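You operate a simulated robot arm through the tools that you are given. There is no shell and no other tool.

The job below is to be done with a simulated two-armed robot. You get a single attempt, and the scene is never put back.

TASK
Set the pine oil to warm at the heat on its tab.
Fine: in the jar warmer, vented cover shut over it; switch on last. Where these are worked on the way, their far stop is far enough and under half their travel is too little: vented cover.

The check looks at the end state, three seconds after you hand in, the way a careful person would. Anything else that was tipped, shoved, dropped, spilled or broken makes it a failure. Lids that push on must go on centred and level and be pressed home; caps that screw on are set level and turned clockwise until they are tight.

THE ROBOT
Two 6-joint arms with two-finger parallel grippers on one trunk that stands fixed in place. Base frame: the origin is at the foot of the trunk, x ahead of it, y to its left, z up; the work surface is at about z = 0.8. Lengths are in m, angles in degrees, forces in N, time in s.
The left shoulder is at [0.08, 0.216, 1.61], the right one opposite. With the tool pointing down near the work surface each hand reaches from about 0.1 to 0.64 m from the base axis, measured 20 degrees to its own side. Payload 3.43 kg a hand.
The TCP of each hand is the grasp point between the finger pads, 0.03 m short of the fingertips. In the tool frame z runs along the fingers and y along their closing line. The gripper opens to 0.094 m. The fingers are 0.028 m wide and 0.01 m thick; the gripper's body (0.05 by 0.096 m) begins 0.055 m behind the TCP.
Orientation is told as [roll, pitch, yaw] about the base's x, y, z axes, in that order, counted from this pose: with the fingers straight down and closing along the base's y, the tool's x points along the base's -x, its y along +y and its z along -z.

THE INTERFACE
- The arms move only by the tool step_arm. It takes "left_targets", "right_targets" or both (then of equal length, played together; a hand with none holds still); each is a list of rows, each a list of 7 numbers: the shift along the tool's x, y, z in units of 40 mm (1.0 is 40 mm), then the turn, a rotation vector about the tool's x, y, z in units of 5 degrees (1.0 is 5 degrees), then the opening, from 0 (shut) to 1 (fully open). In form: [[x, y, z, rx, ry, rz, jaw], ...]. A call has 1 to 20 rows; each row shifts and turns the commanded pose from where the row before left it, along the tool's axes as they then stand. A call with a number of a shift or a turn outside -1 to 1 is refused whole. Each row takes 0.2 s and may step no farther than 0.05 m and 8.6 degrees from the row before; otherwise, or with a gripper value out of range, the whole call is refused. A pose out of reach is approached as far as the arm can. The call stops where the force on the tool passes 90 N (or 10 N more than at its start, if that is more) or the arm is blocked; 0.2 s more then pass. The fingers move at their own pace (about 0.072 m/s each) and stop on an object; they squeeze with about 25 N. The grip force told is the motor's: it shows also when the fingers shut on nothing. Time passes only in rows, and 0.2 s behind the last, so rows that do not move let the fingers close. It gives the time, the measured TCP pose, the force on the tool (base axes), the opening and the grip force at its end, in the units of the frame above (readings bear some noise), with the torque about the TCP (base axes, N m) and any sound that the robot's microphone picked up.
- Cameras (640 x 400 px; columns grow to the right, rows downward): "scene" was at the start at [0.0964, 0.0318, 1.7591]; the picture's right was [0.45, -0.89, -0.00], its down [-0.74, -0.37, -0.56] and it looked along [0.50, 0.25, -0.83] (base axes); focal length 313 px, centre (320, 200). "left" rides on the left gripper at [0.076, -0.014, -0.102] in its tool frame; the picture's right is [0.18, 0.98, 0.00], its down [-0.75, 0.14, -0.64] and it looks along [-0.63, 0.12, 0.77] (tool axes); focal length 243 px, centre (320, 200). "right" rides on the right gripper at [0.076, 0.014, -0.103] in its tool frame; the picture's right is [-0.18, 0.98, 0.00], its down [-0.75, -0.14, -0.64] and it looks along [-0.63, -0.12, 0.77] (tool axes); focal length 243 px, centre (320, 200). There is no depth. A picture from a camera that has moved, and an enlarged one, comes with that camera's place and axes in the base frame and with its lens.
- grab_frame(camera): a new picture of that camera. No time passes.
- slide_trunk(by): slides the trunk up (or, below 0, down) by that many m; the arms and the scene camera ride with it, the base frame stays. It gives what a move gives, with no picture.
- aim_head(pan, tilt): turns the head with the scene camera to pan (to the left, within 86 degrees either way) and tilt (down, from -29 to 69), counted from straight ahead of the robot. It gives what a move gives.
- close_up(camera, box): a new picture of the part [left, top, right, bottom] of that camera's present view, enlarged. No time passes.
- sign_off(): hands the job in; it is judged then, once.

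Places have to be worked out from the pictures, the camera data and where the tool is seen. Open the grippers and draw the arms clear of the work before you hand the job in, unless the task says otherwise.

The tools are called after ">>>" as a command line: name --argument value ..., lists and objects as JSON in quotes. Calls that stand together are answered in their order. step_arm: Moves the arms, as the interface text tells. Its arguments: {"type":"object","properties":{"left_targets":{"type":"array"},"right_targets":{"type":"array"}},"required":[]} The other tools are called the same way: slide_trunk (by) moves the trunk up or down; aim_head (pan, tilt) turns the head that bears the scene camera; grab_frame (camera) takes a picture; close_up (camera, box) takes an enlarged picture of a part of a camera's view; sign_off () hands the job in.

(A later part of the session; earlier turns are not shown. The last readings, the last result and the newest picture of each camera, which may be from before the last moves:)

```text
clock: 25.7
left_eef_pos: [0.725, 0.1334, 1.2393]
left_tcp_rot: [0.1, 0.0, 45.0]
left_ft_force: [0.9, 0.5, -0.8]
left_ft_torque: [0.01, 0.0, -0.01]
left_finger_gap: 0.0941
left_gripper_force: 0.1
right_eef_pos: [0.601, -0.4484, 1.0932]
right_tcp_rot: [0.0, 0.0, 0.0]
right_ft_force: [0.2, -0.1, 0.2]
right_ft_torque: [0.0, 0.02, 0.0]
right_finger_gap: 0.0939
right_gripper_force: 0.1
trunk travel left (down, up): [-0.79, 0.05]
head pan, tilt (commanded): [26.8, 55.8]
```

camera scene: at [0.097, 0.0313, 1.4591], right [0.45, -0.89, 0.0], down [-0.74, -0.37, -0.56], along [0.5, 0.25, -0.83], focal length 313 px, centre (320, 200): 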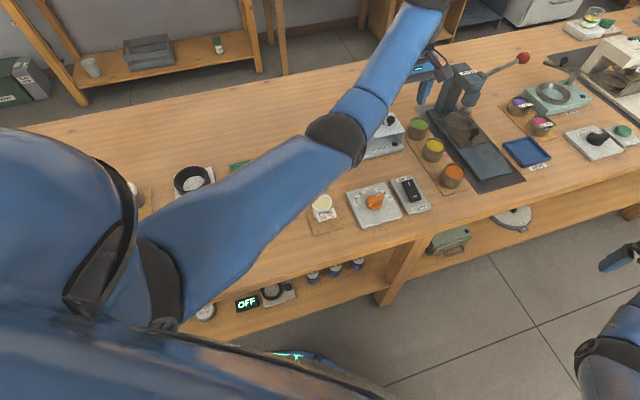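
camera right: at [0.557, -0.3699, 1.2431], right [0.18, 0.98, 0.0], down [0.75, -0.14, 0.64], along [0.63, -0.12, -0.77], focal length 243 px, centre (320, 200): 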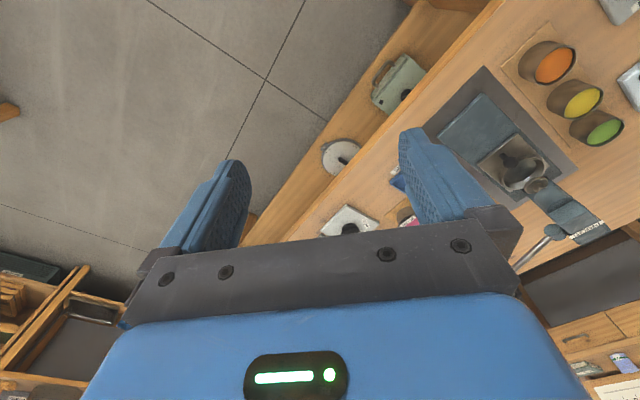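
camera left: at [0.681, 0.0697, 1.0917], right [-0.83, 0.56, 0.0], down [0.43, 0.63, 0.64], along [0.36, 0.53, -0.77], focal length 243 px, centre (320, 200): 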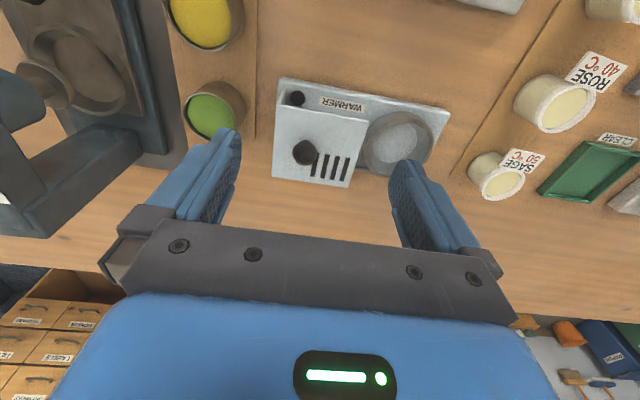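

Now I lower the left hand and bring it back toward the PINE jar, staying above everything on the table.

>>> step_arm --left_targets '[[0, 0, 1, 0, 0, 0, 1], [0, 0, 1, 0, 0, 0, 1], [0, 0, 1, 0, 0, 0, 1], [0, 0, 1, 0, 0, 0, 1], [0.5, 0.75, 0.35, 0, 0, 0, 1], [0.5, 0.75, 0.35, 0, 0, 0, 1], [0.5, 0.75, 0.35, 0, 0, 0, 1], [0.6, 0.75, 0.35, 0, 0, 0, 1]]'

>>> grab_frame --camera "left"

```text
clock: 27.5
left_eef_pos: [0.5779, 0.1587, 1.0247]
left_tcp_rot: [0.0, 0.0, 45.0]
left_ft_force: [-1.1, -0.6, -0.3]
left_ft_torque: [0.05, -0.02, -0.01]
left_finger_gap: 0.0942
left_gripper_force: 0.0
right_eef_pos: [0.5989, -0.4469, 1.0928]
right_tcp_rot: [0.0, 0.0, 0.0]
right_ft_force: [-0.9, -0.3, -0.5]
right_ft_torque: [0.05, 0.04, 0.0]
right_finger_gap: 0.0941
right_gripper_force: 0.1
trunk travel left (down, up): [-0.79, 0.05]
head pan, tilt (commanded): [26.8, 55.8]
```

```text
taken
camera left: at [0.5339, 0.0962, 1.1265], right [-0.83, 0.56, 0.0], down [0.43, 0.63, 0.64], along [0.36, 0.53, -0.77], focal length 243 px, centre (320, 200)
```

left: 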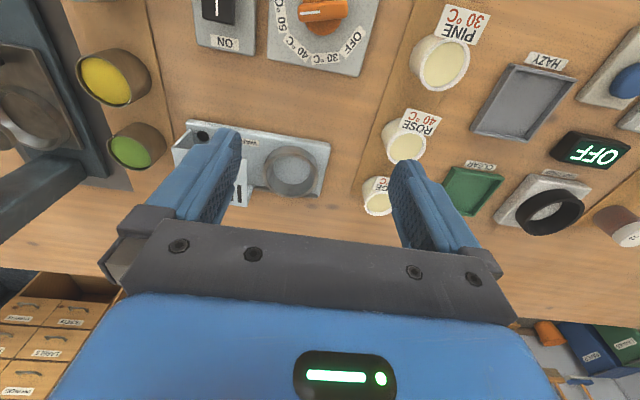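

This view shows the well, the PINE jar and the dial together, so I enlarge each for measurements.

>>> close_up --camera "left" --box '[170, 110, 350, 220]'

>>> close_up --camera "left" --box '[370, 0, 530, 100]'

>>> close_up --camera "left" --box '[190, 0, 390, 80]'

```text
3.56 times, centred on (260, 165) of left
camera zoom: at [0.5339, 0.0962, 1.1265], right [-0.83, 0.56, 0.0], down [0.43, 0.63, 0.64], along [0.36, 0.53, -0.77], focal length 863 px, centre (533, 324)
```

zoom: 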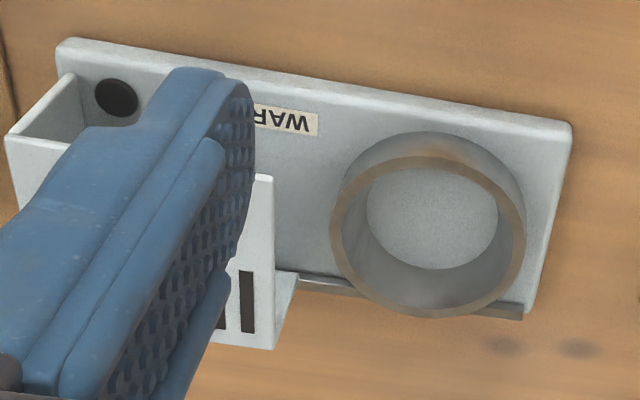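

```text
4.00 times, centred on (450, 50) of left
camera zoom: at [0.5339, 0.0962, 1.1265], right [-0.83, 0.56, 0.0], down [0.43, 0.63, 0.64], along [0.36, 0.53, -0.77], focal length 970 px, centre (-200, 800)
```

zoom: 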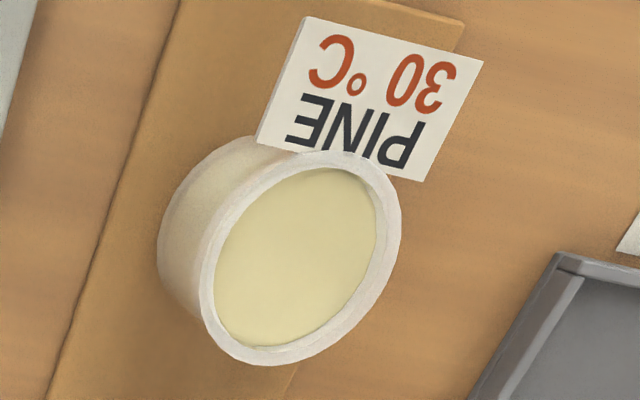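

```text
3.20 times, centred on (290, 40) of left
camera zoom: at [0.5339, 0.0962, 1.1265], right [-0.83, 0.56, 0.0], down [0.43, 0.63, 0.64], along [0.36, 0.53, -0.77], focal length 776 px, centre (416, 712)
```

zoom: 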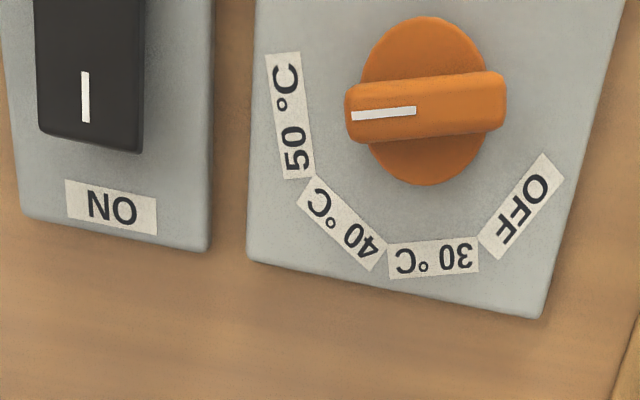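

Measured: PINE jar rim centre [0.4585, 0.214], rim z 0.8445, diameter ≈ 50 mm; well centre [0.682, 0.235], rim z 0.8345, inner diameter ≈ 70 mm; dial centre [0.5385, 0.1055], 45° label spacing, currently on 50. I move above the PINE jar.

>>> step_arm --left_targets '[[0.283, 0.772, 0.467, 0, 0, 0, 1], [0.283, 0.772, 0.467, 0, 0, 0, 1], [0.283, 0.772, 0.467, 0, 0, 0, 1], [0.283, 0.772, 0.467, 0, 0, 0, 1], [0, 0, 0, 0, 0, 0, 1]]'

>>> grab_frame --camera "left"

>>> grab_frame --camera "scene"

```text
clock: 28.7
left_eef_pos: [0.4602, 0.2143, 0.949]
left_tcp_rot: [-0.1, 0.0, 45.0]
left_ft_force: [-0.1, 0.0, 0.4]
left_ft_torque: [0.01, -0.01, 0.0]
left_finger_gap: 0.0939
left_gripper_force: 0.0
right_eef_pos: [0.6, -0.447, 1.0929]
right_tcp_rot: [0.0, 0.0, 0.0]
right_ft_force: [-0.2, 0.2, -0.1]
right_ft_torque: [0.01, 0.02, 0.01]
right_finger_gap: 0.094
right_gripper_force: 0.0
trunk travel left (down, up): [-0.79, 0.05]
head pan, tilt (commanded): [26.8, 55.8]
```

```text
taken
camera left: at [0.4162, 0.151, 1.0514], right [-0.83, 0.56, 0.0], down [0.43, 0.63, 0.64], along [0.36, 0.53, -0.77], focal length 243 px, centre (320, 200)
```

left: 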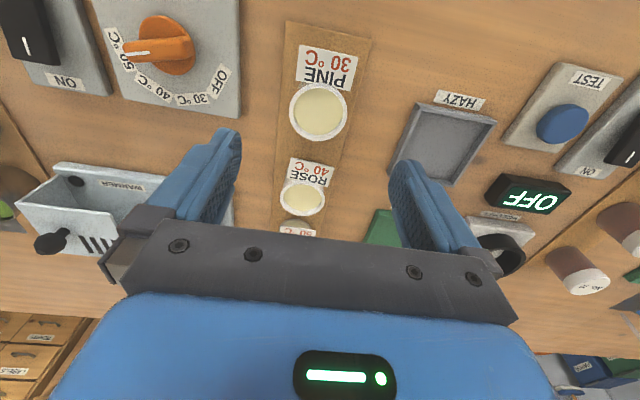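

```text
taken
camera scene: at [0.0964, 0.0317, 1.7091], right [0.45, -0.89, 0.0], down [-0.74, -0.37, -0.56], along [0.5, 0.25, -0.83], focal length 313 px, centre (320, 200)
```

scene: 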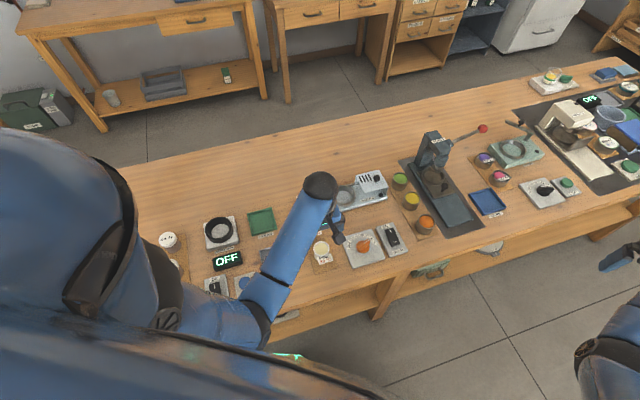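

The jar is between the fingers in view. I enlarge it for a precise centre, and look at the open warmer from the scene camera too.

>>> close_up --camera "left" --box '[250, 35, 390, 145]'

>>> close_up --camera "scene" --box '[310, 150, 410, 230]'

>>> close_up --camera "left" --box '[80, 0, 260, 130]'

```text
3.64 times, centred on (320, 90) of left
camera zoom: at [0.4162, 0.151, 1.0514], right [-0.83, 0.56, 0.0], down [0.43, 0.63, 0.64], along [0.36, 0.53, -0.77], focal length 882 px, centre (320, 600)
```

zoom: 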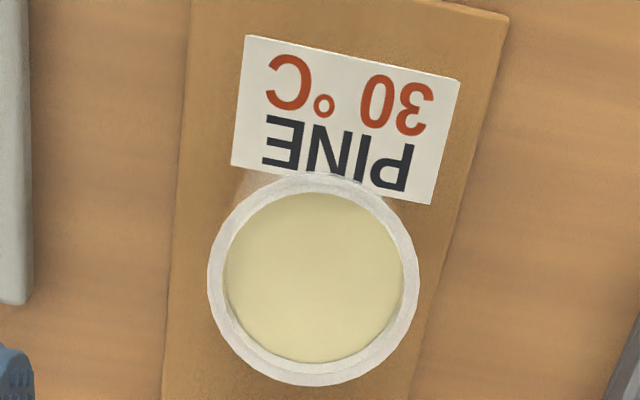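

```text
5.00 times, centred on (360, 190) of scene
camera zoom: at [0.0964, 0.0317, 1.7091], right [0.45, -0.89, 0.0], down [-0.74, -0.37, -0.56], along [0.5, 0.25, -0.83], focal length 1565 px, centre (120, 250)
```

zoom: 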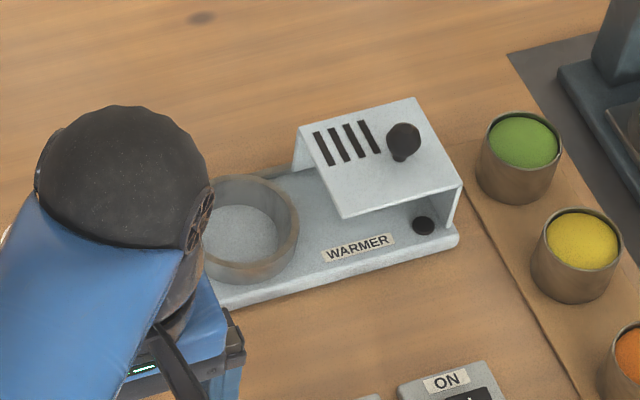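

```text
3.08 times, centred on (170, 65) of left
camera zoom: at [0.4162, 0.151, 1.0514], right [-0.83, 0.56, 0.0], down [0.43, 0.63, 0.64], along [0.36, 0.53, -0.77], focal length 746 px, centre (782, 615)
```

zoom: 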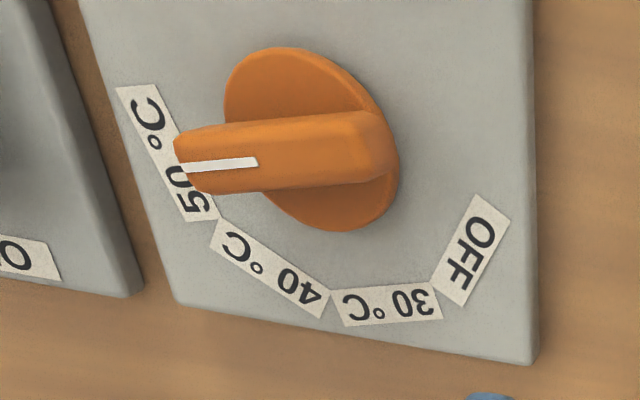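

The PINE jar centre confirms at about [0.460, 0.213]. I descend to TCP z ≈ 0.855 (fingertips about 20 mm below the rim) and close along the table's length, so the tab stays free.

>>> step_arm --left_targets '[[0.02, 0, 0.8, 0, 0, 0, 1], [0.015, 0, 0.8, 0, 0, 0, 1], [0, 0, 0.75, 0, 0, 0, 1], [0, 0, 0, 0, 0, 0, 1]]'

>>> grab_frame --camera "left"

```text
clock: 29.7
left_eef_pos: [0.4597, 0.2127, 0.8553]
left_tcp_rot: [0.0, 0.0, 45.1]
left_ft_force: [-0.1, -0.6, -0.7]
left_ft_torque: [0.0, 0.04, -0.01]
left_finger_gap: 0.0941
left_gripper_force: 0.1
right_eef_pos: [0.6007, -0.4462, 1.0931]
right_tcp_rot: [0.1, 0.0, 0.1]
right_ft_force: [-0.1, 0.0, 0.4]
right_ft_torque: [-0.02, -0.01, 0.0]
right_finger_gap: 0.094
right_gripper_force: 0.0
trunk travel left (down, up): [-0.79, 0.05]
head pan, tilt (commanded): [26.8, 55.8]
```

```text
taken
camera left: at [0.416, 0.1486, 0.9579], right [-0.83, 0.56, 0.0], down [0.43, 0.63, 0.64], along [0.36, 0.53, -0.77], focal length 243 px, centre (320, 200)
```

left: 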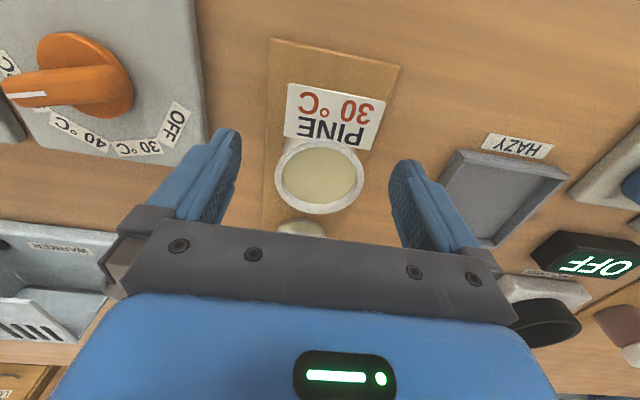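

The fingers straddle the jar evenly. Closing on it now.

>>> step_arm --left_targets '[[0, 0, 0, 0, 0, 0, 0.6], [0, 0, 0, 0, 0, 0, 0], [0, 0, 0, 0, 0, 0, 0], [0, 0, 0, 0, 0, 0, 0]]'

>>> grab_frame --camera "left"

```text
clock: 30.7
left_eef_pos: [0.4593, 0.2124, 0.8558]
left_tcp_rot: [0.1, 0.0, 45.0]
left_ft_force: [0.0, 0.5, -0.1]
left_ft_torque: [-0.01, -0.01, -0.03]
left_finger_gap: 0.0466
left_gripper_force: 25.0
right_eef_pos: [0.6006, -0.4476, 1.0923]
right_tcp_rot: [0.0, 0.1, 0.1]
right_ft_force: [0.2, 0.3, -0.6]
right_ft_torque: [-0.02, -0.06, 0.0]
right_finger_gap: 0.0939
right_gripper_force: 0.0
trunk travel left (down, up): [-0.79, 0.05]
head pan, tilt (commanded): [26.8, 55.8]
```

```text
taken
camera left: at [0.416, 0.1487, 0.9581], right [-0.83, 0.56, 0.0], down [0.43, 0.63, 0.64], along [0.36, 0.53, -0.77], focal length 243 px, centre (320, 200)
```

left: 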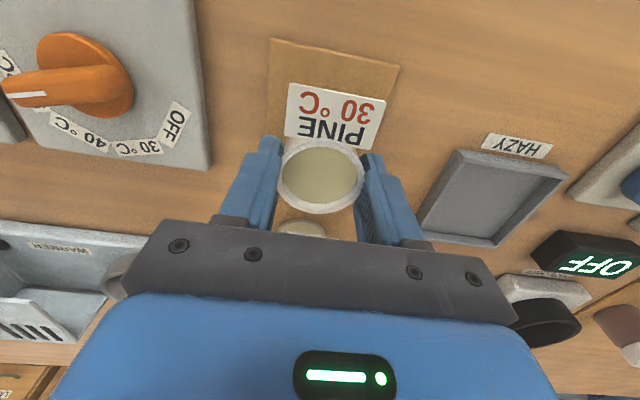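

The jar is held (gap 46.6 mm, 25 N). I lift it smoothly and level about 0.1 m.

>>> step_arm --left_targets '[[0, 0, -0.1, 0, 0, 0, 0], [0, 0, -0.25, 0, 0, 0, 0], [0, 0, -0.4, 0, 0, 0, 0], [0, 0, -0.5, 0, 0, 0, 0], [0, 0, -0.5, 0, 0, 0, 0], [0, 0, -0.4, 0, 0, 0, 0], [0, 0, -0.25, 0, 0, 0, 0], [0, 0, -0.1, 0, 0, 0, 0]]'

>>> grab_frame --camera "left"

```text
clock: 32.5
left_eef_pos: [0.4603, 0.2134, 0.9545]
left_tcp_rot: [0.0, 0.0, 45.0]
left_ft_force: [0.7, -0.9, -1.4]
left_ft_torque: [0.02, 0.02, 0.0]
left_finger_gap: 0.0469
left_gripper_force: 24.9
right_eef_pos: [0.5998, -0.448, 1.0927]
right_tcp_rot: [0.0, 0.0, -0.1]
right_ft_force: [-0.5, -0.8, -0.5]
right_ft_torque: [0.0, -0.02, 0.0]
right_finger_gap: 0.0943
right_gripper_force: 0.0
trunk travel left (down, up): [-0.79, 0.05]
head pan, tilt (commanded): [26.8, 55.8]
```

```text
taken
camera left: at [0.4163, 0.1498, 1.057], right [-0.83, 0.56, 0.0], down [0.43, 0.63, 0.64], along [0.36, 0.53, -0.77], focal length 243 px, centre (320, 200)
```

left: 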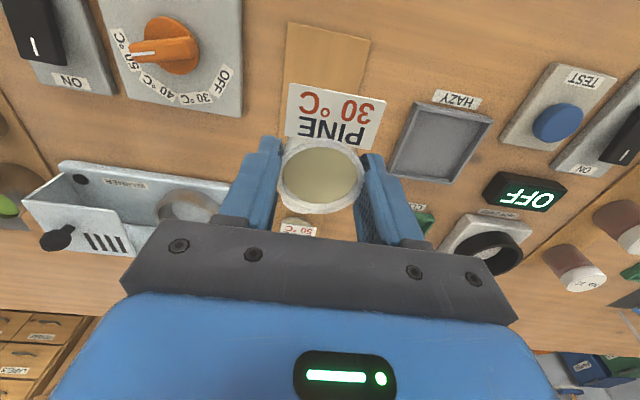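

The jar is securely lifted. I carry it smoothly outward to a spot in front of the well, around [0.64, 0.19] at z 1.0.

>>> step_arm --left_targets '[[-0.111, -0.144, -0.046, 0, 0, 0, 0], [-0.221, -0.288, -0.091, 0, 0, 0, 0], [-0.332, -0.431, -0.137, 0, 0, 0, 0], [-0.36, -0.467, -0.148, 0, 0, 0, 0], [-0.36, -0.467, -0.148, 0, 0, 0, 0], [-0.36, -0.467, -0.148, 0, 0, 0, 0], [-0.36, -0.467, -0.148, 0, 0, 0, 0], [-0.332, -0.431, -0.137, 0, 0, 0, 0], [-0.221, -0.288, -0.091, 0, 0, 0, 0], [-0.111, -0.144, -0.046, 0, 0, 0, 0], [0, 0, 0, 0, 0, 0, 0]]'

```text
clock: 34.9
left_eef_pos: [0.6397, 0.1903, 1.0021]
left_tcp_rot: [0.0, -0.1, 45.0]
left_ft_force: [0.5, 1.3, -0.7]
left_ft_torque: [-0.03, -0.03, -0.02]
left_finger_gap: 0.0468
left_gripper_force: 25.2
right_eef_pos: [0.6007, -0.4478, 1.0929]
right_tcp_rot: [0.0, 0.0, 0.1]
right_ft_force: [0.1, 0.1, 0.3]
right_ft_torque: [0.01, 0.0, 0.02]
right_finger_gap: 0.0938
right_gripper_force: 0.0
trunk travel left (down, up): [-0.79, 0.05]
head pan, tilt (commanded): [26.8, 55.8]
```

I raise it 40 mm more, then lower the trunk 0.15 m, which leaves the jar at about z 0.89 in front of the well.

>>> step_arm --left_targets '[[0, 0, -0.15, 0, 0, 0, 0], [0, 0, -0.35, 0, 0, 0, 0], [0, 0, -0.35, 0, 0, 0, 0], [0, 0, -0.15, 0, 0, 0, 0]]'

>>> slide_trunk --by -0.15

>>> grab_frame --camera "left"

>>> grab_frame --camera "scene"

```text
clock: 35.9
left_eef_pos: [0.6389, 0.19, 1.0415]
left_tcp_rot: [-0.1, 0.0, 45.1]
left_ft_force: [-0.5, 0.2, -0.7]
left_ft_torque: [-0.01, 0.01, 0.02]
left_finger_gap: 0.0468
left_gripper_force: 24.9
right_eef_pos: [0.6006, -0.4476, 1.0927]
right_tcp_rot: [0.0, 0.0, 0.0]
right_ft_force: [0.3, -0.1, -0.3]
right_ft_torque: [-0.02, 0.0, 0.04]
right_finger_gap: 0.0942
right_gripper_force: 0.0
trunk travel left (down, up): [-0.79, 0.05]
head pan, tilt (commanded): [26.8, 55.8]
```

```text
clock: 37.6
left_eef_pos: [0.6389, 0.1898, 0.891]
left_tcp_rot: [-0.1, 0.0, 44.9]
left_ft_force: [0.5, -0.1, -0.8]
left_ft_torque: [0.03, -0.01, 0.0]
left_finger_gap: 0.047
left_gripper_force: 24.9
right_eef_pos: [0.6011, -0.4484, 0.9425]
right_tcp_rot: [0.0, 0.0, 0.0]
right_ft_force: [-0.1, -0.4, -0.9]
right_ft_torque: [-0.02, -0.02, -0.01]
right_finger_gap: 0.094
right_gripper_force: 0.1
trunk travel left (down, up): [-0.64, 0.2]
head pan, tilt (commanded): [26.8, 55.8]
```

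```text
taken
camera left: at [0.5959, 0.1264, 0.9934], right [-0.83, 0.56, 0.0], down [0.43, 0.63, 0.64], along [0.36, 0.53, -0.77], focal length 243 px, centre (320, 200)
```

left: 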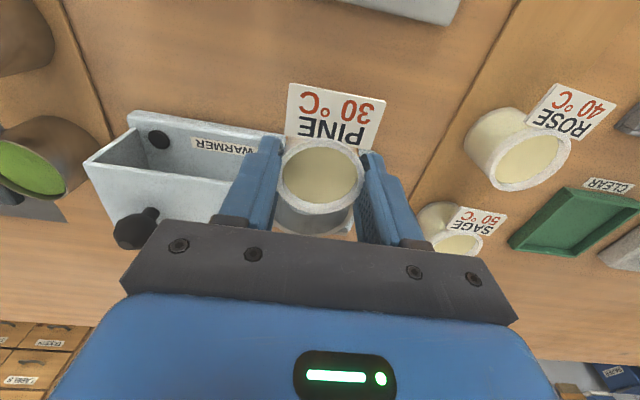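

```text
taken
camera scene: at [0.0965, 0.0317, 1.5592], right [0.45, -0.89, 0.0], down [-0.74, -0.37, -0.56], along [0.5, 0.25, -0.83], focal length 313 px, centre (320, 200)
```

scene: 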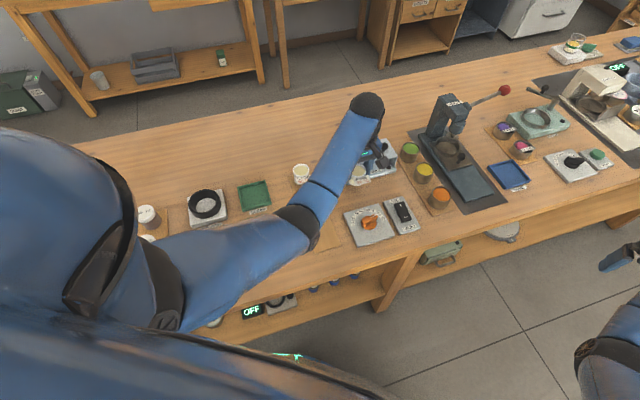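

The tab lies flat at the jar's rim level, so it will pass over the well's ring. I raise 6 mm and move straight back over the well centre [0.682, 0.235].

>>> step_arm --left_targets '[[0, 0, -0.15, 0, 0, 0, 0], [-0.15, 0.01, 0, 0, 0, 0, 0], [-0.35, 0.01, 0, 0, 0, 0, 0], [-0.45, 0.01, 0, 0, 0, 0, 0], [-0.38, 0.01, 0, 0, 0, 0, 0], [-0.2, 0, 0, 0, 0, 0, 0], [0, 0, 0, 0, 0, 0, 0]]'

>>> grab_frame --camera "left"

>>> close_up --camera "scene" --box '[320, 110, 440, 210]'

```text
clock: 39.2
left_eef_pos: [0.6821, 0.2353, 0.8951]
left_tcp_rot: [0.0, 0.1, 45.0]
left_ft_force: [-0.2, 0.1, -0.9]
left_ft_torque: [0.02, 0.01, -0.01]
left_finger_gap: 0.0468
left_gripper_force: 25.0
right_eef_pos: [0.5997, -0.4484, 0.9438]
right_tcp_rot: [0.0, -0.1, -0.1]
right_ft_force: [-1.1, -0.1, 1.1]
right_ft_torque: [-0.01, -0.01, -0.01]
right_finger_gap: 0.0939
right_gripper_force: 0.0
trunk travel left (down, up): [-0.64, 0.2]
head pan, tilt (commanded): [26.8, 55.8]
```

```text
taken
camera left: at [0.6377, 0.1711, 0.9983], right [-0.83, 0.56, 0.0], down [0.43, 0.63, 0.64], along [0.36, 0.53, -0.77], focal length 243 px, centre (320, 200)
```

left: 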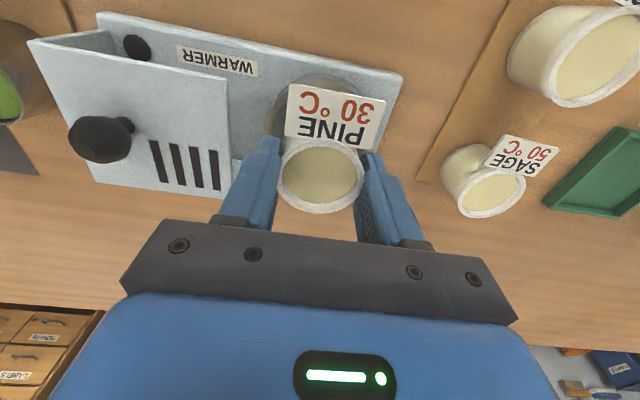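

```text
4.00 times, centred on (380, 160) of scene
camera zoom: at [0.0966, 0.0316, 1.5591], right [0.45, -0.89, 0.0], down [-0.74, -0.37, -0.56], along [0.5, 0.25, -0.83], focal length 1252 px, centre (80, 360)
```

zoom: 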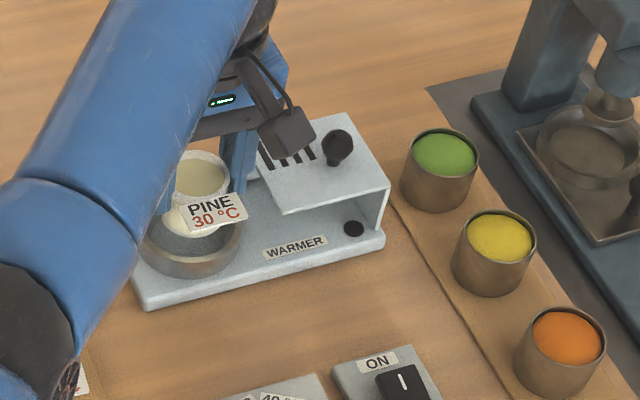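

The jar is over the ring with the tab to the front. I lower slowly toward the well floor.

>>> step_arm --left_targets '[[0, 0, 0.1, 0, 0, 0, 0], [0, 0, 0.15, 0, 0, 0, 0], [0, 0, 0.15, 0, 0, 0, 0], [0, 0, 0.1, 0, 0, 0, 0], [0, 0, 0.06, 0, 0, 0, 0]]'

>>> close_up --camera "scene" --box '[320, 110, 440, 210]'

```text
clock: 40.4
left_eef_pos: [0.6809, 0.2344, 0.8737]
left_tcp_rot: [-0.1, 0.0, 44.9]
left_ft_force: [-0.3, 0.4, -0.5]
left_ft_torque: [0.0, -0.03, -0.02]
left_finger_gap: 0.0469
left_gripper_force: 24.6
right_eef_pos: [0.6002, -0.4484, 0.9435]
right_tcp_rot: [0.0, 0.0, 0.0]
right_ft_force: [0.5, 0.3, -0.5]
right_ft_torque: [-0.04, 0.02, 0.05]
right_finger_gap: 0.0942
right_gripper_force: 0.0
trunk travel left (down, up): [-0.64, 0.2]
head pan, tilt (commanded): [26.8, 55.8]
```

```text
4.00 times, centred on (380, 160) of scene
camera zoom: at [0.0967, 0.0317, 1.5591], right [0.45, -0.89, 0.0], down [-0.74, -0.37, -0.56], along [0.5, 0.25, -0.83], focal length 1252 px, centre (80, 360)
```

zoom: 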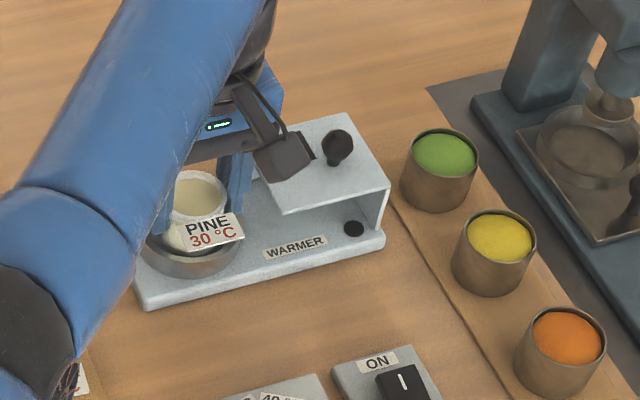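

The jar is entering the ring without contact. I continue in 2–3 mm steps, watching the force.

>>> step_arm --left_targets '[[0, 0, 0.06, 0, 0, 0, 0], [0, 0, 0.06, 0, 0, 0, 0], [0, 0, 0.04, 0, 0, 0, 0]]'

```text
clock: 41.2
left_eef_pos: [0.682, 0.2346, 0.8678]
left_tcp_rot: [0.0, 0.0, 45.0]
left_ft_force: [-0.2, -0.2, 1.1]
left_ft_torque: [-0.04, -0.03, 0.01]
left_finger_gap: 0.0466
left_gripper_force: 25.0
right_eef_pos: [0.6012, -0.4482, 0.9427]
right_tcp_rot: [0.0, 0.0, -0.1]
right_ft_force: [-0.3, -0.1, 0.5]
right_ft_torque: [0.0, 0.03, 0.03]
right_finger_gap: 0.0939
right_gripper_force: 0.1
trunk travel left (down, up): [-0.64, 0.2]
head pan, tilt (commanded): [26.8, 55.8]
```

The vertical force is just turning positive, perhaps first contact. I go on with 1.5 mm steps.

>>> step_arm --left_targets '[[0, 0, 0.04, 0, 0, 0, 0], [0, 0, 0.03, 0, 0, 0, 0]]'

```text
clock: 41.8
left_eef_pos: [0.6819, 0.2344, 0.8682]
left_tcp_rot: [-0.2, -0.3, 45.0]
left_ft_force: [1.5, 1.4, 14.3]
left_ft_torque: [0.06, 0.11, 0.01]
left_finger_gap: 0.0468
left_gripper_force: 25.2
right_eef_pos: [0.5989, -0.4475, 0.9441]
right_tcp_rot: [0.0, -0.2, -0.1]
right_ft_force: [0.2, 0.5, -0.5]
right_ft_torque: [0.0, -0.02, 0.03]
right_finger_gap: 0.094
right_gripper_force: 0.0
trunk travel left (down, up): [-0.64, 0.2]
head pan, tilt (commanded): [26.8, 55.8]
```

Contact at 14 N: the jar is on the well floor. I ease off 1 mm and open the fingers only slightly (58 mm) to stay clear of the cover edge.

>>> step_arm --left_targets '[[0, 0, -0.04, 0, 0, 0, 0], [0, 0, 0, 0, 0, 0, 0.55], [0, 0, 0, 0, 0, 0, 0.62], [0, 0, 0, 0, 0, 0, 0.62]]'

>>> grab_frame --camera "left"

>>> close_up --camera "scene" --box '[320, 110, 440, 210]'

```text
clock: 42.8
left_eef_pos: [0.6808, 0.2336, 0.8664]
left_tcp_rot: [0.0, 0.0, 44.9]
left_ft_force: [0.2, 0.0, 0.1]
left_ft_torque: [0.0, 0.0, -0.02]
left_finger_gap: 0.0582
left_gripper_force: 0.0
right_eef_pos: [0.6016, -0.4479, 0.9426]
right_tcp_rot: [0.0, 0.0, -0.1]
right_ft_force: [-0.1, -0.3, -0.6]
right_ft_torque: [-0.03, 0.02, -0.03]
right_finger_gap: 0.0938
right_gripper_force: 0.0
trunk travel left (down, up): [-0.64, 0.2]
head pan, tilt (commanded): [26.8, 55.8]
```

```text
taken
camera left: at [0.6382, 0.1706, 0.9688], right [-0.83, 0.56, 0.0], down [0.43, 0.63, 0.64], along [0.36, 0.53, -0.77], focal length 243 px, centre (320, 200)
```

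left: 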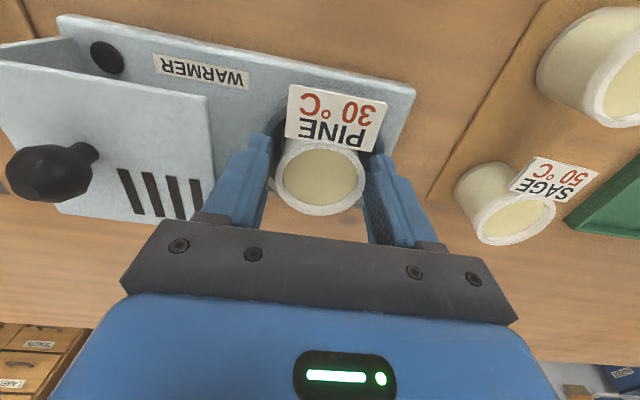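

```text
4.00 times, centred on (380, 160) of scene
camera zoom: at [0.0968, 0.0315, 1.559], right [0.45, -0.89, 0.0], down [-0.74, -0.37, -0.56], along [0.5, 0.25, -0.83], focal length 1252 px, centre (80, 360)
```

zoom: 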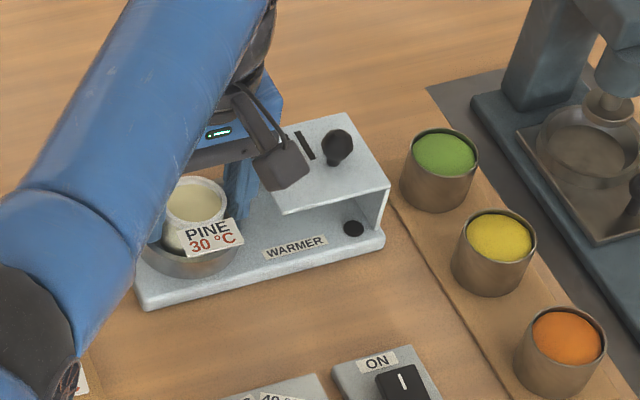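

The jar stands free in the well. I rise straight up, then inspect its seating.

>>> step_arm --left_targets '[[0, 0, -0.2, 0, 0, 0, 0.62], [0, 0, -0.4, 0, 0, 0, 0.62], [0, 0, -0.5, 0, 0, 0, 0.62], [0, 0, -0.6, 0, 0, 0, 0.62], [0, 0, -0.4, 0, 0, 0, 0.62]]'

>>> grab_frame --camera "left"

>>> close_up --camera "left" --box '[200, 40, 400, 165]'

```text
clock: 44.0
left_eef_pos: [0.6811, 0.2347, 0.9531]
left_tcp_rot: [0.0, 0.0, 44.9]
left_ft_force: [-0.2, -0.1, 0.0]
left_ft_torque: [-0.01, -0.01, 0.01]
left_finger_gap: 0.0584
left_gripper_force: 0.1
right_eef_pos: [0.6014, -0.4485, 0.9418]
right_tcp_rot: [0.1, -0.1, 0.0]
right_ft_force: [-0.1, -0.6, 0.0]
right_ft_torque: [-0.02, -0.03, 0.01]
right_finger_gap: 0.0938
right_gripper_force: 0.1
trunk travel left (down, up): [-0.64, 0.2]
head pan, tilt (commanded): [26.8, 55.8]
```

```text
taken
camera left: at [0.6372, 0.1711, 1.0552], right [-0.83, 0.56, 0.0], down [0.43, 0.63, 0.64], along [0.36, 0.53, -0.77], focal length 243 px, centre (320, 200)
```

left: 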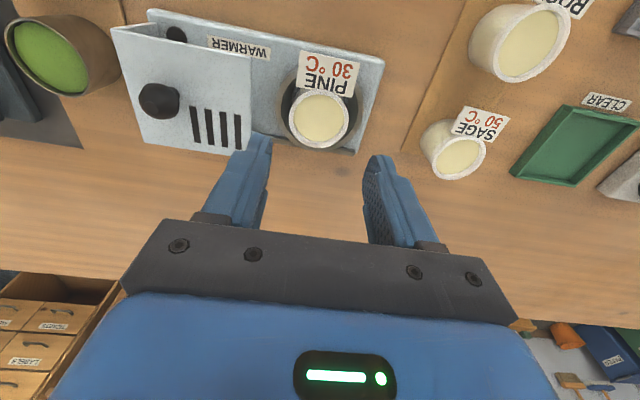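

```text
3.20 times, centred on (300, 102) of left
camera zoom: at [0.6372, 0.1711, 1.0552], right [-0.83, 0.56, 0.0], down [0.43, 0.63, 0.64], along [0.36, 0.53, -0.77], focal length 776 px, centre (384, 512)
```

zoom: 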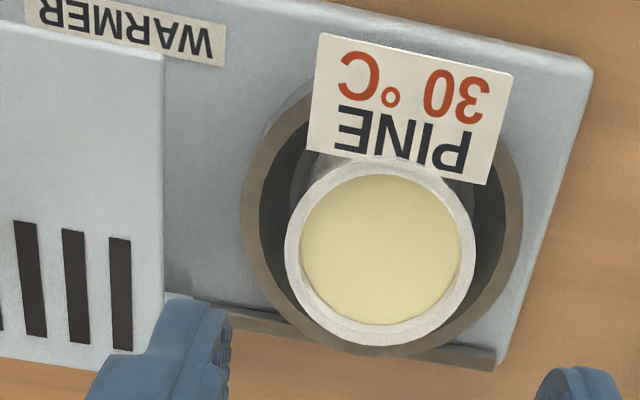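

The jar sits centred in the ring, tab to the front, rim at z ≈ 0.857, under the cover's underside at about 0.863. Next I move up and over toward the knob (now near [0.757, 0.156]) to prepare for closing.

>>> step_arm --left_targets '[[0.01, -0.45, -0.46, 0, 0, 0, 1], [0.01, -0.55, -0.46, 0, 0, 0, 1], [0.01, -0.55, -0.46, 0, 0, 0, 1], [0.01, -0.55, -0.46, 0, 0, 0, 1], [0.01, -0.55, -0.4, 0, 0, 0, 1], [0, 0, 0, 0, 0, 0, 1]]'

>>> grab_frame --camera "left"

```text
clock: 45.4
left_eef_pos: [0.7551, 0.1605, 1.0414]
left_tcp_rot: [0.0, -0.1, 45.0]
left_ft_force: [0.0, 0.4, -0.9]
left_ft_torque: [0.0, -0.01, 0.02]
left_finger_gap: 0.0938
left_gripper_force: 0.1
right_eef_pos: [0.6015, -0.4476, 0.943]
right_tcp_rot: [0.1, 0.0, 0.1]
right_ft_force: [0.3, 0.1, -0.2]
right_ft_torque: [-0.01, 0.0, -0.01]
right_finger_gap: 0.0939
right_gripper_force: 0.1
trunk travel left (down, up): [-0.64, 0.2]
head pan, tilt (commanded): [26.8, 55.8]
```

```text
taken
camera left: at [0.7121, 0.0963, 1.142], right [-0.83, 0.56, 0.0], down [0.43, 0.63, 0.64], along [0.36, 0.53, -0.77], focal length 243 px, centre (320, 200)
```

left: 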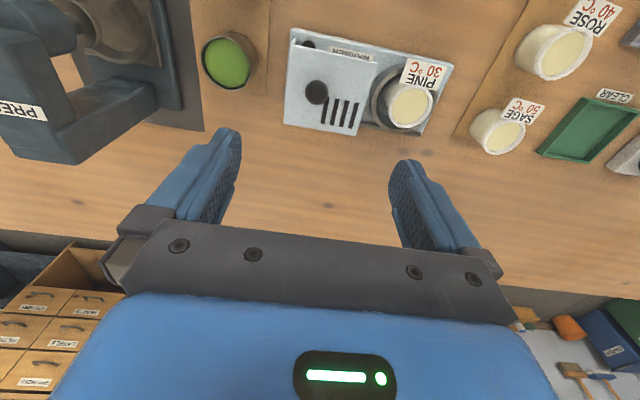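

The knob measures [0.7575, 0.155]. I lower the trunk 0.12 m, keeping the open fingers on either side of the knob.

>>> slide_trunk --by -0.12

>>> grab_frame --camera "left"

```text
clock: 46.9
left_eef_pos: [0.7547, 0.1595, 0.921]
left_tcp_rot: [0.1, 0.0, 45.0]
left_ft_force: [0.1, 0.1, 0.1]
left_ft_torque: [0.0, 0.01, -0.01]
left_finger_gap: 0.0938
left_gripper_force: 0.0
right_eef_pos: [0.6008, -0.4487, 0.8225]
right_tcp_rot: [0.0, -0.1, 0.0]
right_ft_force: [0.1, -0.1, 0.2]
right_ft_torque: [-0.01, 0.0, -0.04]
right_finger_gap: 0.094
right_gripper_force: 0.0
trunk travel left (down, up): [-0.52, 0.32]
head pan, tilt (commanded): [26.8, 55.8]
```

```text
taken
camera left: at [0.7119, 0.0961, 1.0222], right [-0.83, 0.56, 0.0], down [0.43, 0.63, 0.64], along [0.36, 0.53, -0.77], focal length 243 px, centre (320, 200)
```

left: 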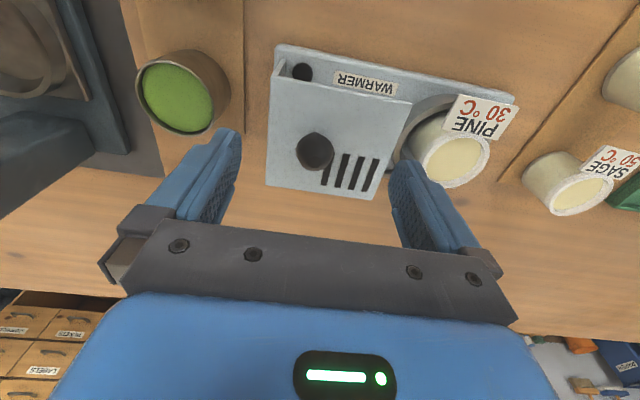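

The knob is between the fingers, 5 mm off-centre. I correct, descend 21 mm and close on it.

>>> step_arm --left_targets '[[0.02, -0.11, 0.17, 0, 0, 0, 1], [0, 0, 0.18, 0, 0, 0, 1], [0, 0, 0.17, 0, 0, 0, 1], [0, 0, 0, 0, 0, 0, 0], [0, 0, 0, 0, 0, 0, 0], [0, 0, 0, 0, 0, 0, 0], [0, 0, 0, 0, 0, 0, 0]]'

>>> grab_frame --camera "left"

```text
clock: 48.5
left_eef_pos: [0.7571, 0.1552, 0.9007]
left_tcp_rot: [-0.1, -0.1, 45.0]
left_ft_force: [1.4, -0.1, 4.4]
left_ft_torque: [-0.06, -0.02, 0.03]
left_finger_gap: 0.0233
left_gripper_force: 44.9
right_eef_pos: [0.6004, -0.4484, 0.8233]
right_tcp_rot: [-0.1, 0.0, 0.0]
right_ft_force: [-0.4, -0.5, 0.6]
right_ft_torque: [0.02, -0.01, 0.02]
right_finger_gap: 0.0941
right_gripper_force: 0.1
trunk travel left (down, up): [-0.52, 0.32]
head pan, tilt (commanded): [26.8, 55.8]
```

```text
taken
camera left: at [0.7131, 0.0923, 1.0023], right [-0.83, 0.56, 0.0], down [0.43, 0.63, 0.64], along [0.36, 0.53, -0.77], focal length 243 px, centre (320, 200)
```

left: 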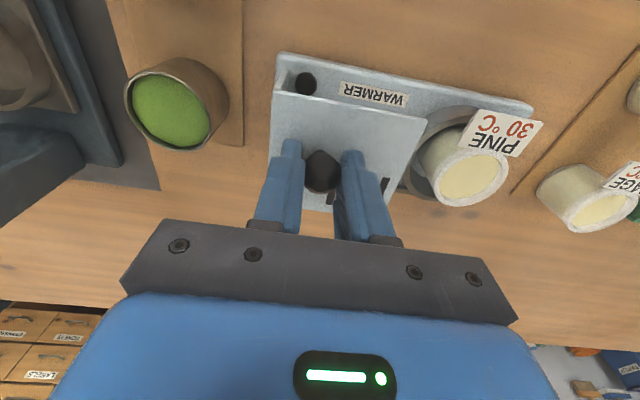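

The knob is gripped again. I slide the cover back over the jar, first 20 mm while watching for contact.

>>> step_arm --left_targets '[[0, 0.1, 0, 0, 0, 0, 0], [0, 0.2, 0, 0, 0, 0, 0], [0, 0.2, 0, 0, 0, 0, 0]]'

>>> grab_frame --camera "left"

```text
clock: 49.3
left_eef_pos: [0.7419, 0.1691, 0.9012]
left_tcp_rot: [-0.2, -0.1, 45.0]
left_ft_force: [-2.0, -1.1, 8.5]
left_ft_torque: [-0.13, -0.03, -0.05]
left_finger_gap: 0.0234
left_gripper_force: 44.7
right_eef_pos: [0.5986, -0.4489, 0.8235]
right_tcp_rot: [-0.2, -0.1, 0.1]
right_ft_force: [-0.4, -0.1, -0.1]
right_ft_torque: [0.0, 0.0, 0.02]
right_finger_gap: 0.0937
right_gripper_force: 0.2
trunk travel left (down, up): [-0.52, 0.32]
head pan, tilt (commanded): [26.8, 55.8]
```

```text
taken
camera left: at [0.6991, 0.1061, 1.0023], right [-0.82, 0.57, 0.0], down [0.43, 0.63, 0.64], along [0.36, 0.53, -0.77], focal length 243 px, centre (320, 200)
```

left: 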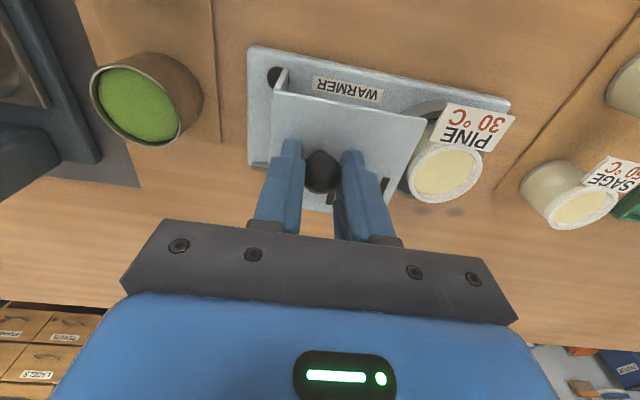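

The cover edge is about to reach the jar. Checking the height clearance from the scene camera and a wrist close-up before going on.

>>> close_up --camera "left" --box '[380, 80, 540, 220]'

>>> close_up --camera "scene" --box '[320, 80, 440, 180]'

```text
2.86 times, centred on (460, 150) of left
camera zoom: at [0.6991, 0.1061, 1.0023], right [-0.82, 0.57, 0.0], down [0.43, 0.63, 0.64], along [0.36, 0.53, -0.77], focal length 693 px, centre (-80, 343)
```

zoom: 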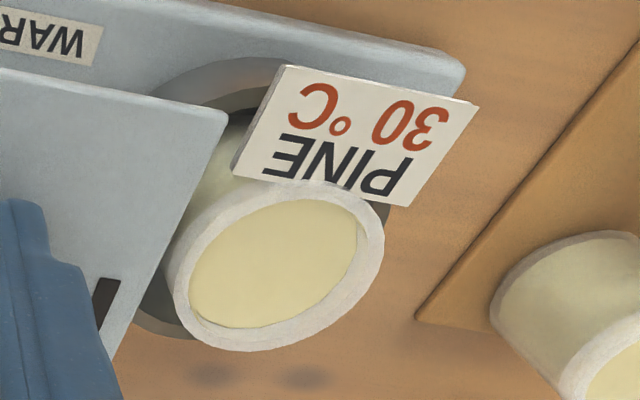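

```text
4.00 times, centred on (380, 130) of scene
camera zoom: at [0.0944, 0.031, 1.4394], right [0.45, -0.89, 0.0], down [-0.74, -0.37, -0.56], along [0.5, 0.25, -0.83], focal length 1252 px, centre (80, 480)
```

zoom: 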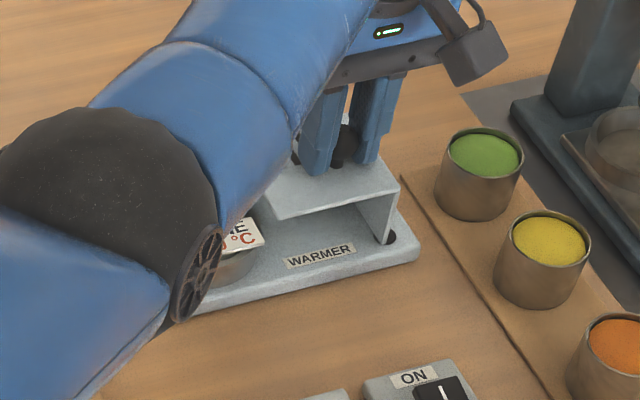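

The cover edge sits just above the rim in this view. I advance another 10 mm in small steps and check force and picture.

>>> step_arm --left_targets '[[0, 0.1, -0.01, 0, 0, 0, 0], [0, 0.15, 0, 0, 0, 0, 0]]'

>>> close_up --camera "left" --box '[380, 80, 540, 220]'

```text
clock: 49.9
left_eef_pos: [0.7343, 0.176, 0.9]
left_tcp_rot: [-0.1, -0.1, 44.9]
left_ft_force: [-3.1, -2.9, 8.4]
left_ft_torque: [0.06, -0.16, -0.06]
left_finger_gap: 0.0232
left_gripper_force: 45.0
right_eef_pos: [0.6005, -0.4478, 0.8223]
right_tcp_rot: [-0.1, -0.1, 0.0]
right_ft_force: [-0.4, 0.5, -0.3]
right_ft_torque: [0.0, 0.01, 0.02]
right_finger_gap: 0.0939
right_gripper_force: 0.0
trunk travel left (down, up): [-0.52, 0.32]
head pan, tilt (commanded): [26.8, 55.8]
```

```text
2.86 times, centred on (460, 150) of left
camera zoom: at [0.6918, 0.1134, 1.0022], right [-0.82, 0.57, 0.0], down [0.43, 0.63, 0.64], along [0.36, 0.53, -0.77], focal length 693 px, centre (-80, 343)
```

zoom: 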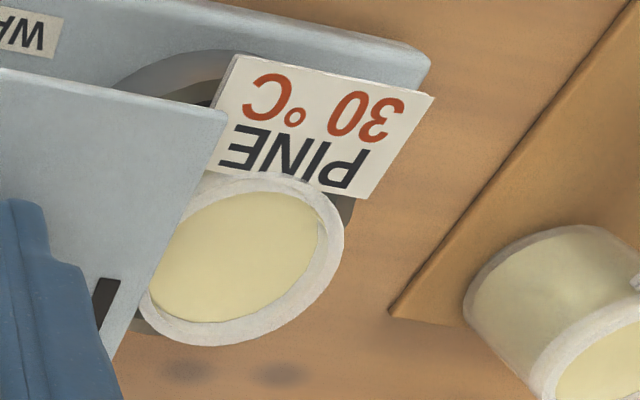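

The cover edge now passes over the rim and tab without resistance. I continue sliding 30 mm.

>>> step_arm --left_targets '[[0, 0.2, 0, 0, 0, 0, 0], [0, 0.2, 0, 0, 0, 0, 0], [0, 0.2, 0, 0, 0, 0, 0], [0, 0.15, 0, 0, 0, 0, 0]]'

>>> grab_frame --camera "left"

```text
clock: 50.9
left_eef_pos: [0.7132, 0.197, 0.9002]
left_tcp_rot: [0.1, -0.1, 44.8]
left_ft_force: [-5.6, -6.8, 4.2]
left_ft_torque: [0.31, -0.4, -0.04]
left_finger_gap: 0.0234
left_gripper_force: 44.7
right_eef_pos: [0.599, -0.4484, 0.8221]
right_tcp_rot: [0.1, -0.1, 0.0]
right_ft_force: [-0.7, -0.6, 1.2]
right_ft_torque: [0.0, 0.02, 0.0]
right_finger_gap: 0.0939
right_gripper_force: 0.1
trunk travel left (down, up): [-0.52, 0.32]
head pan, tilt (commanded): [26.8, 55.8]
```

```text
taken
camera left: at [0.671, 0.1343, 1.0022], right [-0.82, 0.57, 0.0], down [0.43, 0.63, 0.64], along [0.36, 0.53, -0.77], focal length 243 px, centre (320, 200)
```

left: 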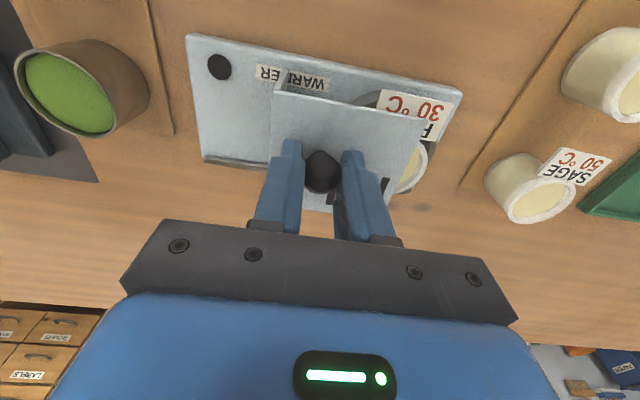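

Sliding smoothly, with only a slight sideways load that I trim. About 38 mm remain to the closed position; I go on 16 mm.

>>> step_arm --left_targets '[[0.02, 0.2, 0, 0, 0, 0, 0], [0.005, 0.2, 0, 0, 0, 0, 0]]'

```text
clock: 51.5
left_eef_pos: [0.7035, 0.2099, 0.9008]
left_tcp_rot: [0.1, 0.1, 45.0]
left_ft_force: [-2.9, -2.0, 3.3]
left_ft_torque: [0.05, -0.2, -0.02]
left_finger_gap: 0.023
left_gripper_force: 44.6
right_eef_pos: [0.6006, -0.4479, 0.823]
right_tcp_rot: [0.0, 0.0, -0.1]
right_ft_force: [0.1, 0.8, 0.3]
right_ft_torque: [-0.03, 0.02, 0.0]
right_finger_gap: 0.0945
right_gripper_force: 0.1
trunk travel left (down, up): [-0.52, 0.32]
head pan, tilt (commanded): [26.8, 55.8]
```

About 22 mm left. Continuing in smaller steps.

>>> step_arm --left_targets '[[0.005, 0.15, 0, 0, 0, 0, 0], [0.005, 0.15, 0, 0, 0, 0, 0]]'

```text
clock: 52.1
left_eef_pos: [0.6941, 0.218, 0.9003]
left_tcp_rot: [-0.1, 0.0, 45.0]
left_ft_force: [-4.6, -4.1, 4.9]
left_ft_torque: [-0.02, -0.04, 0.07]
left_finger_gap: 0.0233
left_gripper_force: 45.0
right_eef_pos: [0.5995, -0.4489, 0.8233]
right_tcp_rot: [0.0, -0.1, 0.1]
right_ft_force: [-0.1, 0.1, 0.2]
right_ft_torque: [0.01, 0.02, 0.0]
right_finger_gap: 0.0941
right_gripper_force: 0.0
trunk travel left (down, up): [-0.52, 0.32]
head pan, tilt (commanded): [26.8, 55.8]
```

Nearly at its original closed place; I go on gently until the stop is felt.

>>> step_arm --left_targets '[[0.005, 0.1, 0, 0, 0, 0, 0], [0.005, 0.1, 0, 0, 0, 0, 0]]'

```text
clock: 52.7
left_eef_pos: [0.6927, 0.22, 0.901]
left_tcp_rot: [-0.1, -0.2, 44.9]
left_ft_force: [-9.7, -9.9, 18.8]
left_ft_torque: [-1.0, 1.36, -0.03]
left_finger_gap: 0.0235
left_gripper_force: 44.7
left hand out of reach, approached as far as the arm can: row 1
right_eef_pos: [0.5965, -0.4507, 0.8245]
right_tcp_rot: [0.1, -0.2, 0.0]
right_ft_force: [-0.1, 0.7, 0.4]
right_ft_torque: [-0.02, 0.01, 0.01]
right_finger_gap: 0.0941
right_gripper_force: 0.1
trunk travel left (down, up): [-0.52, 0.32]
head pan, tilt (commanded): [26.8, 55.8]
```

The arm is at its inner limit for this trunk height, with ~7 mm to go. I release the knob and raise the trunk 0.1 m, which lifts the hand straight up.

>>> step_arm --left_targets '[[0, 0, 0, 0, 0, 0, 1], [0, 0, 0, 0, 0, 0, 1], [0, 0, 0, 0, 0, 0, 1], [0, 0, 0, 0, 0, 0, 1]]'

>>> slide_trunk --by 0.1

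>>> grab_frame --camera "left"

>>> close_up --camera "left" --box '[230, 40, 400, 165]'

```text
clock: 53.7
left_eef_pos: [0.6953, 0.2229, 0.9015]
left_tcp_rot: [0.0, -0.4, 45.0]
left_ft_force: [12.6, -2.2, 31.1]
left_ft_torque: [0.71, 0.97, -0.27]
left_finger_gap: 0.0877
left_gripper_force: 0.0
right_eef_pos: [0.5997, -0.4478, 0.8227]
right_tcp_rot: [0.1, -0.1, 0.0]
right_ft_force: [1.1, -0.6, -0.1]
right_ft_torque: [-0.01, 0.01, 0.01]
right_finger_gap: 0.094
right_gripper_force: 0.1
trunk travel left (down, up): [-0.52, 0.32]
head pan, tilt (commanded): [26.8, 55.8]
```

```text
clock: 55.1
left_eef_pos: [0.6954, 0.2227, 0.9955]
left_tcp_rot: [0.0, 0.0, 45.0]
left_ft_force: [0.0, 0.2, -0.7]
left_ft_torque: [-0.01, 0.01, 0.03]
left_finger_gap: 0.0942
left_gripper_force: 0.2
right_eef_pos: [0.601, -0.4477, 0.9239]
right_tcp_rot: [0.0, 0.0, -0.1]
right_ft_force: [-0.3, 0.1, 0.4]
right_ft_torque: [0.01, 0.02, 0.01]
right_finger_gap: 0.0939
right_gripper_force: 0.1
trunk travel left (down, up): [-0.62, 0.22]
head pan, tilt (commanded): [26.8, 55.8]
```

```text
taken
camera left: at [0.6517, 0.159, 1.0981], right [-0.83, 0.56, 0.0], down [0.43, 0.63, 0.64], along [0.36, 0.53, -0.77], focal length 243 px, centre (320, 200)
```

left: 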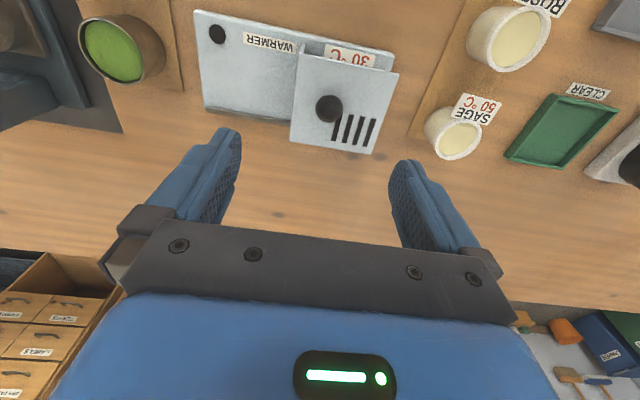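

```text
3.20 times, centred on (315, 102) of left
camera zoom: at [0.6517, 0.159, 1.0981], right [-0.83, 0.56, 0.0], down [0.43, 0.63, 0.64], along [0.36, 0.53, -0.77], focal length 776 px, centre (336, 512)
```

zoom: 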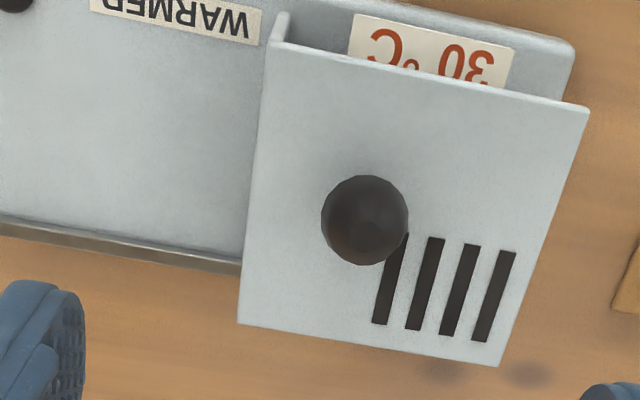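

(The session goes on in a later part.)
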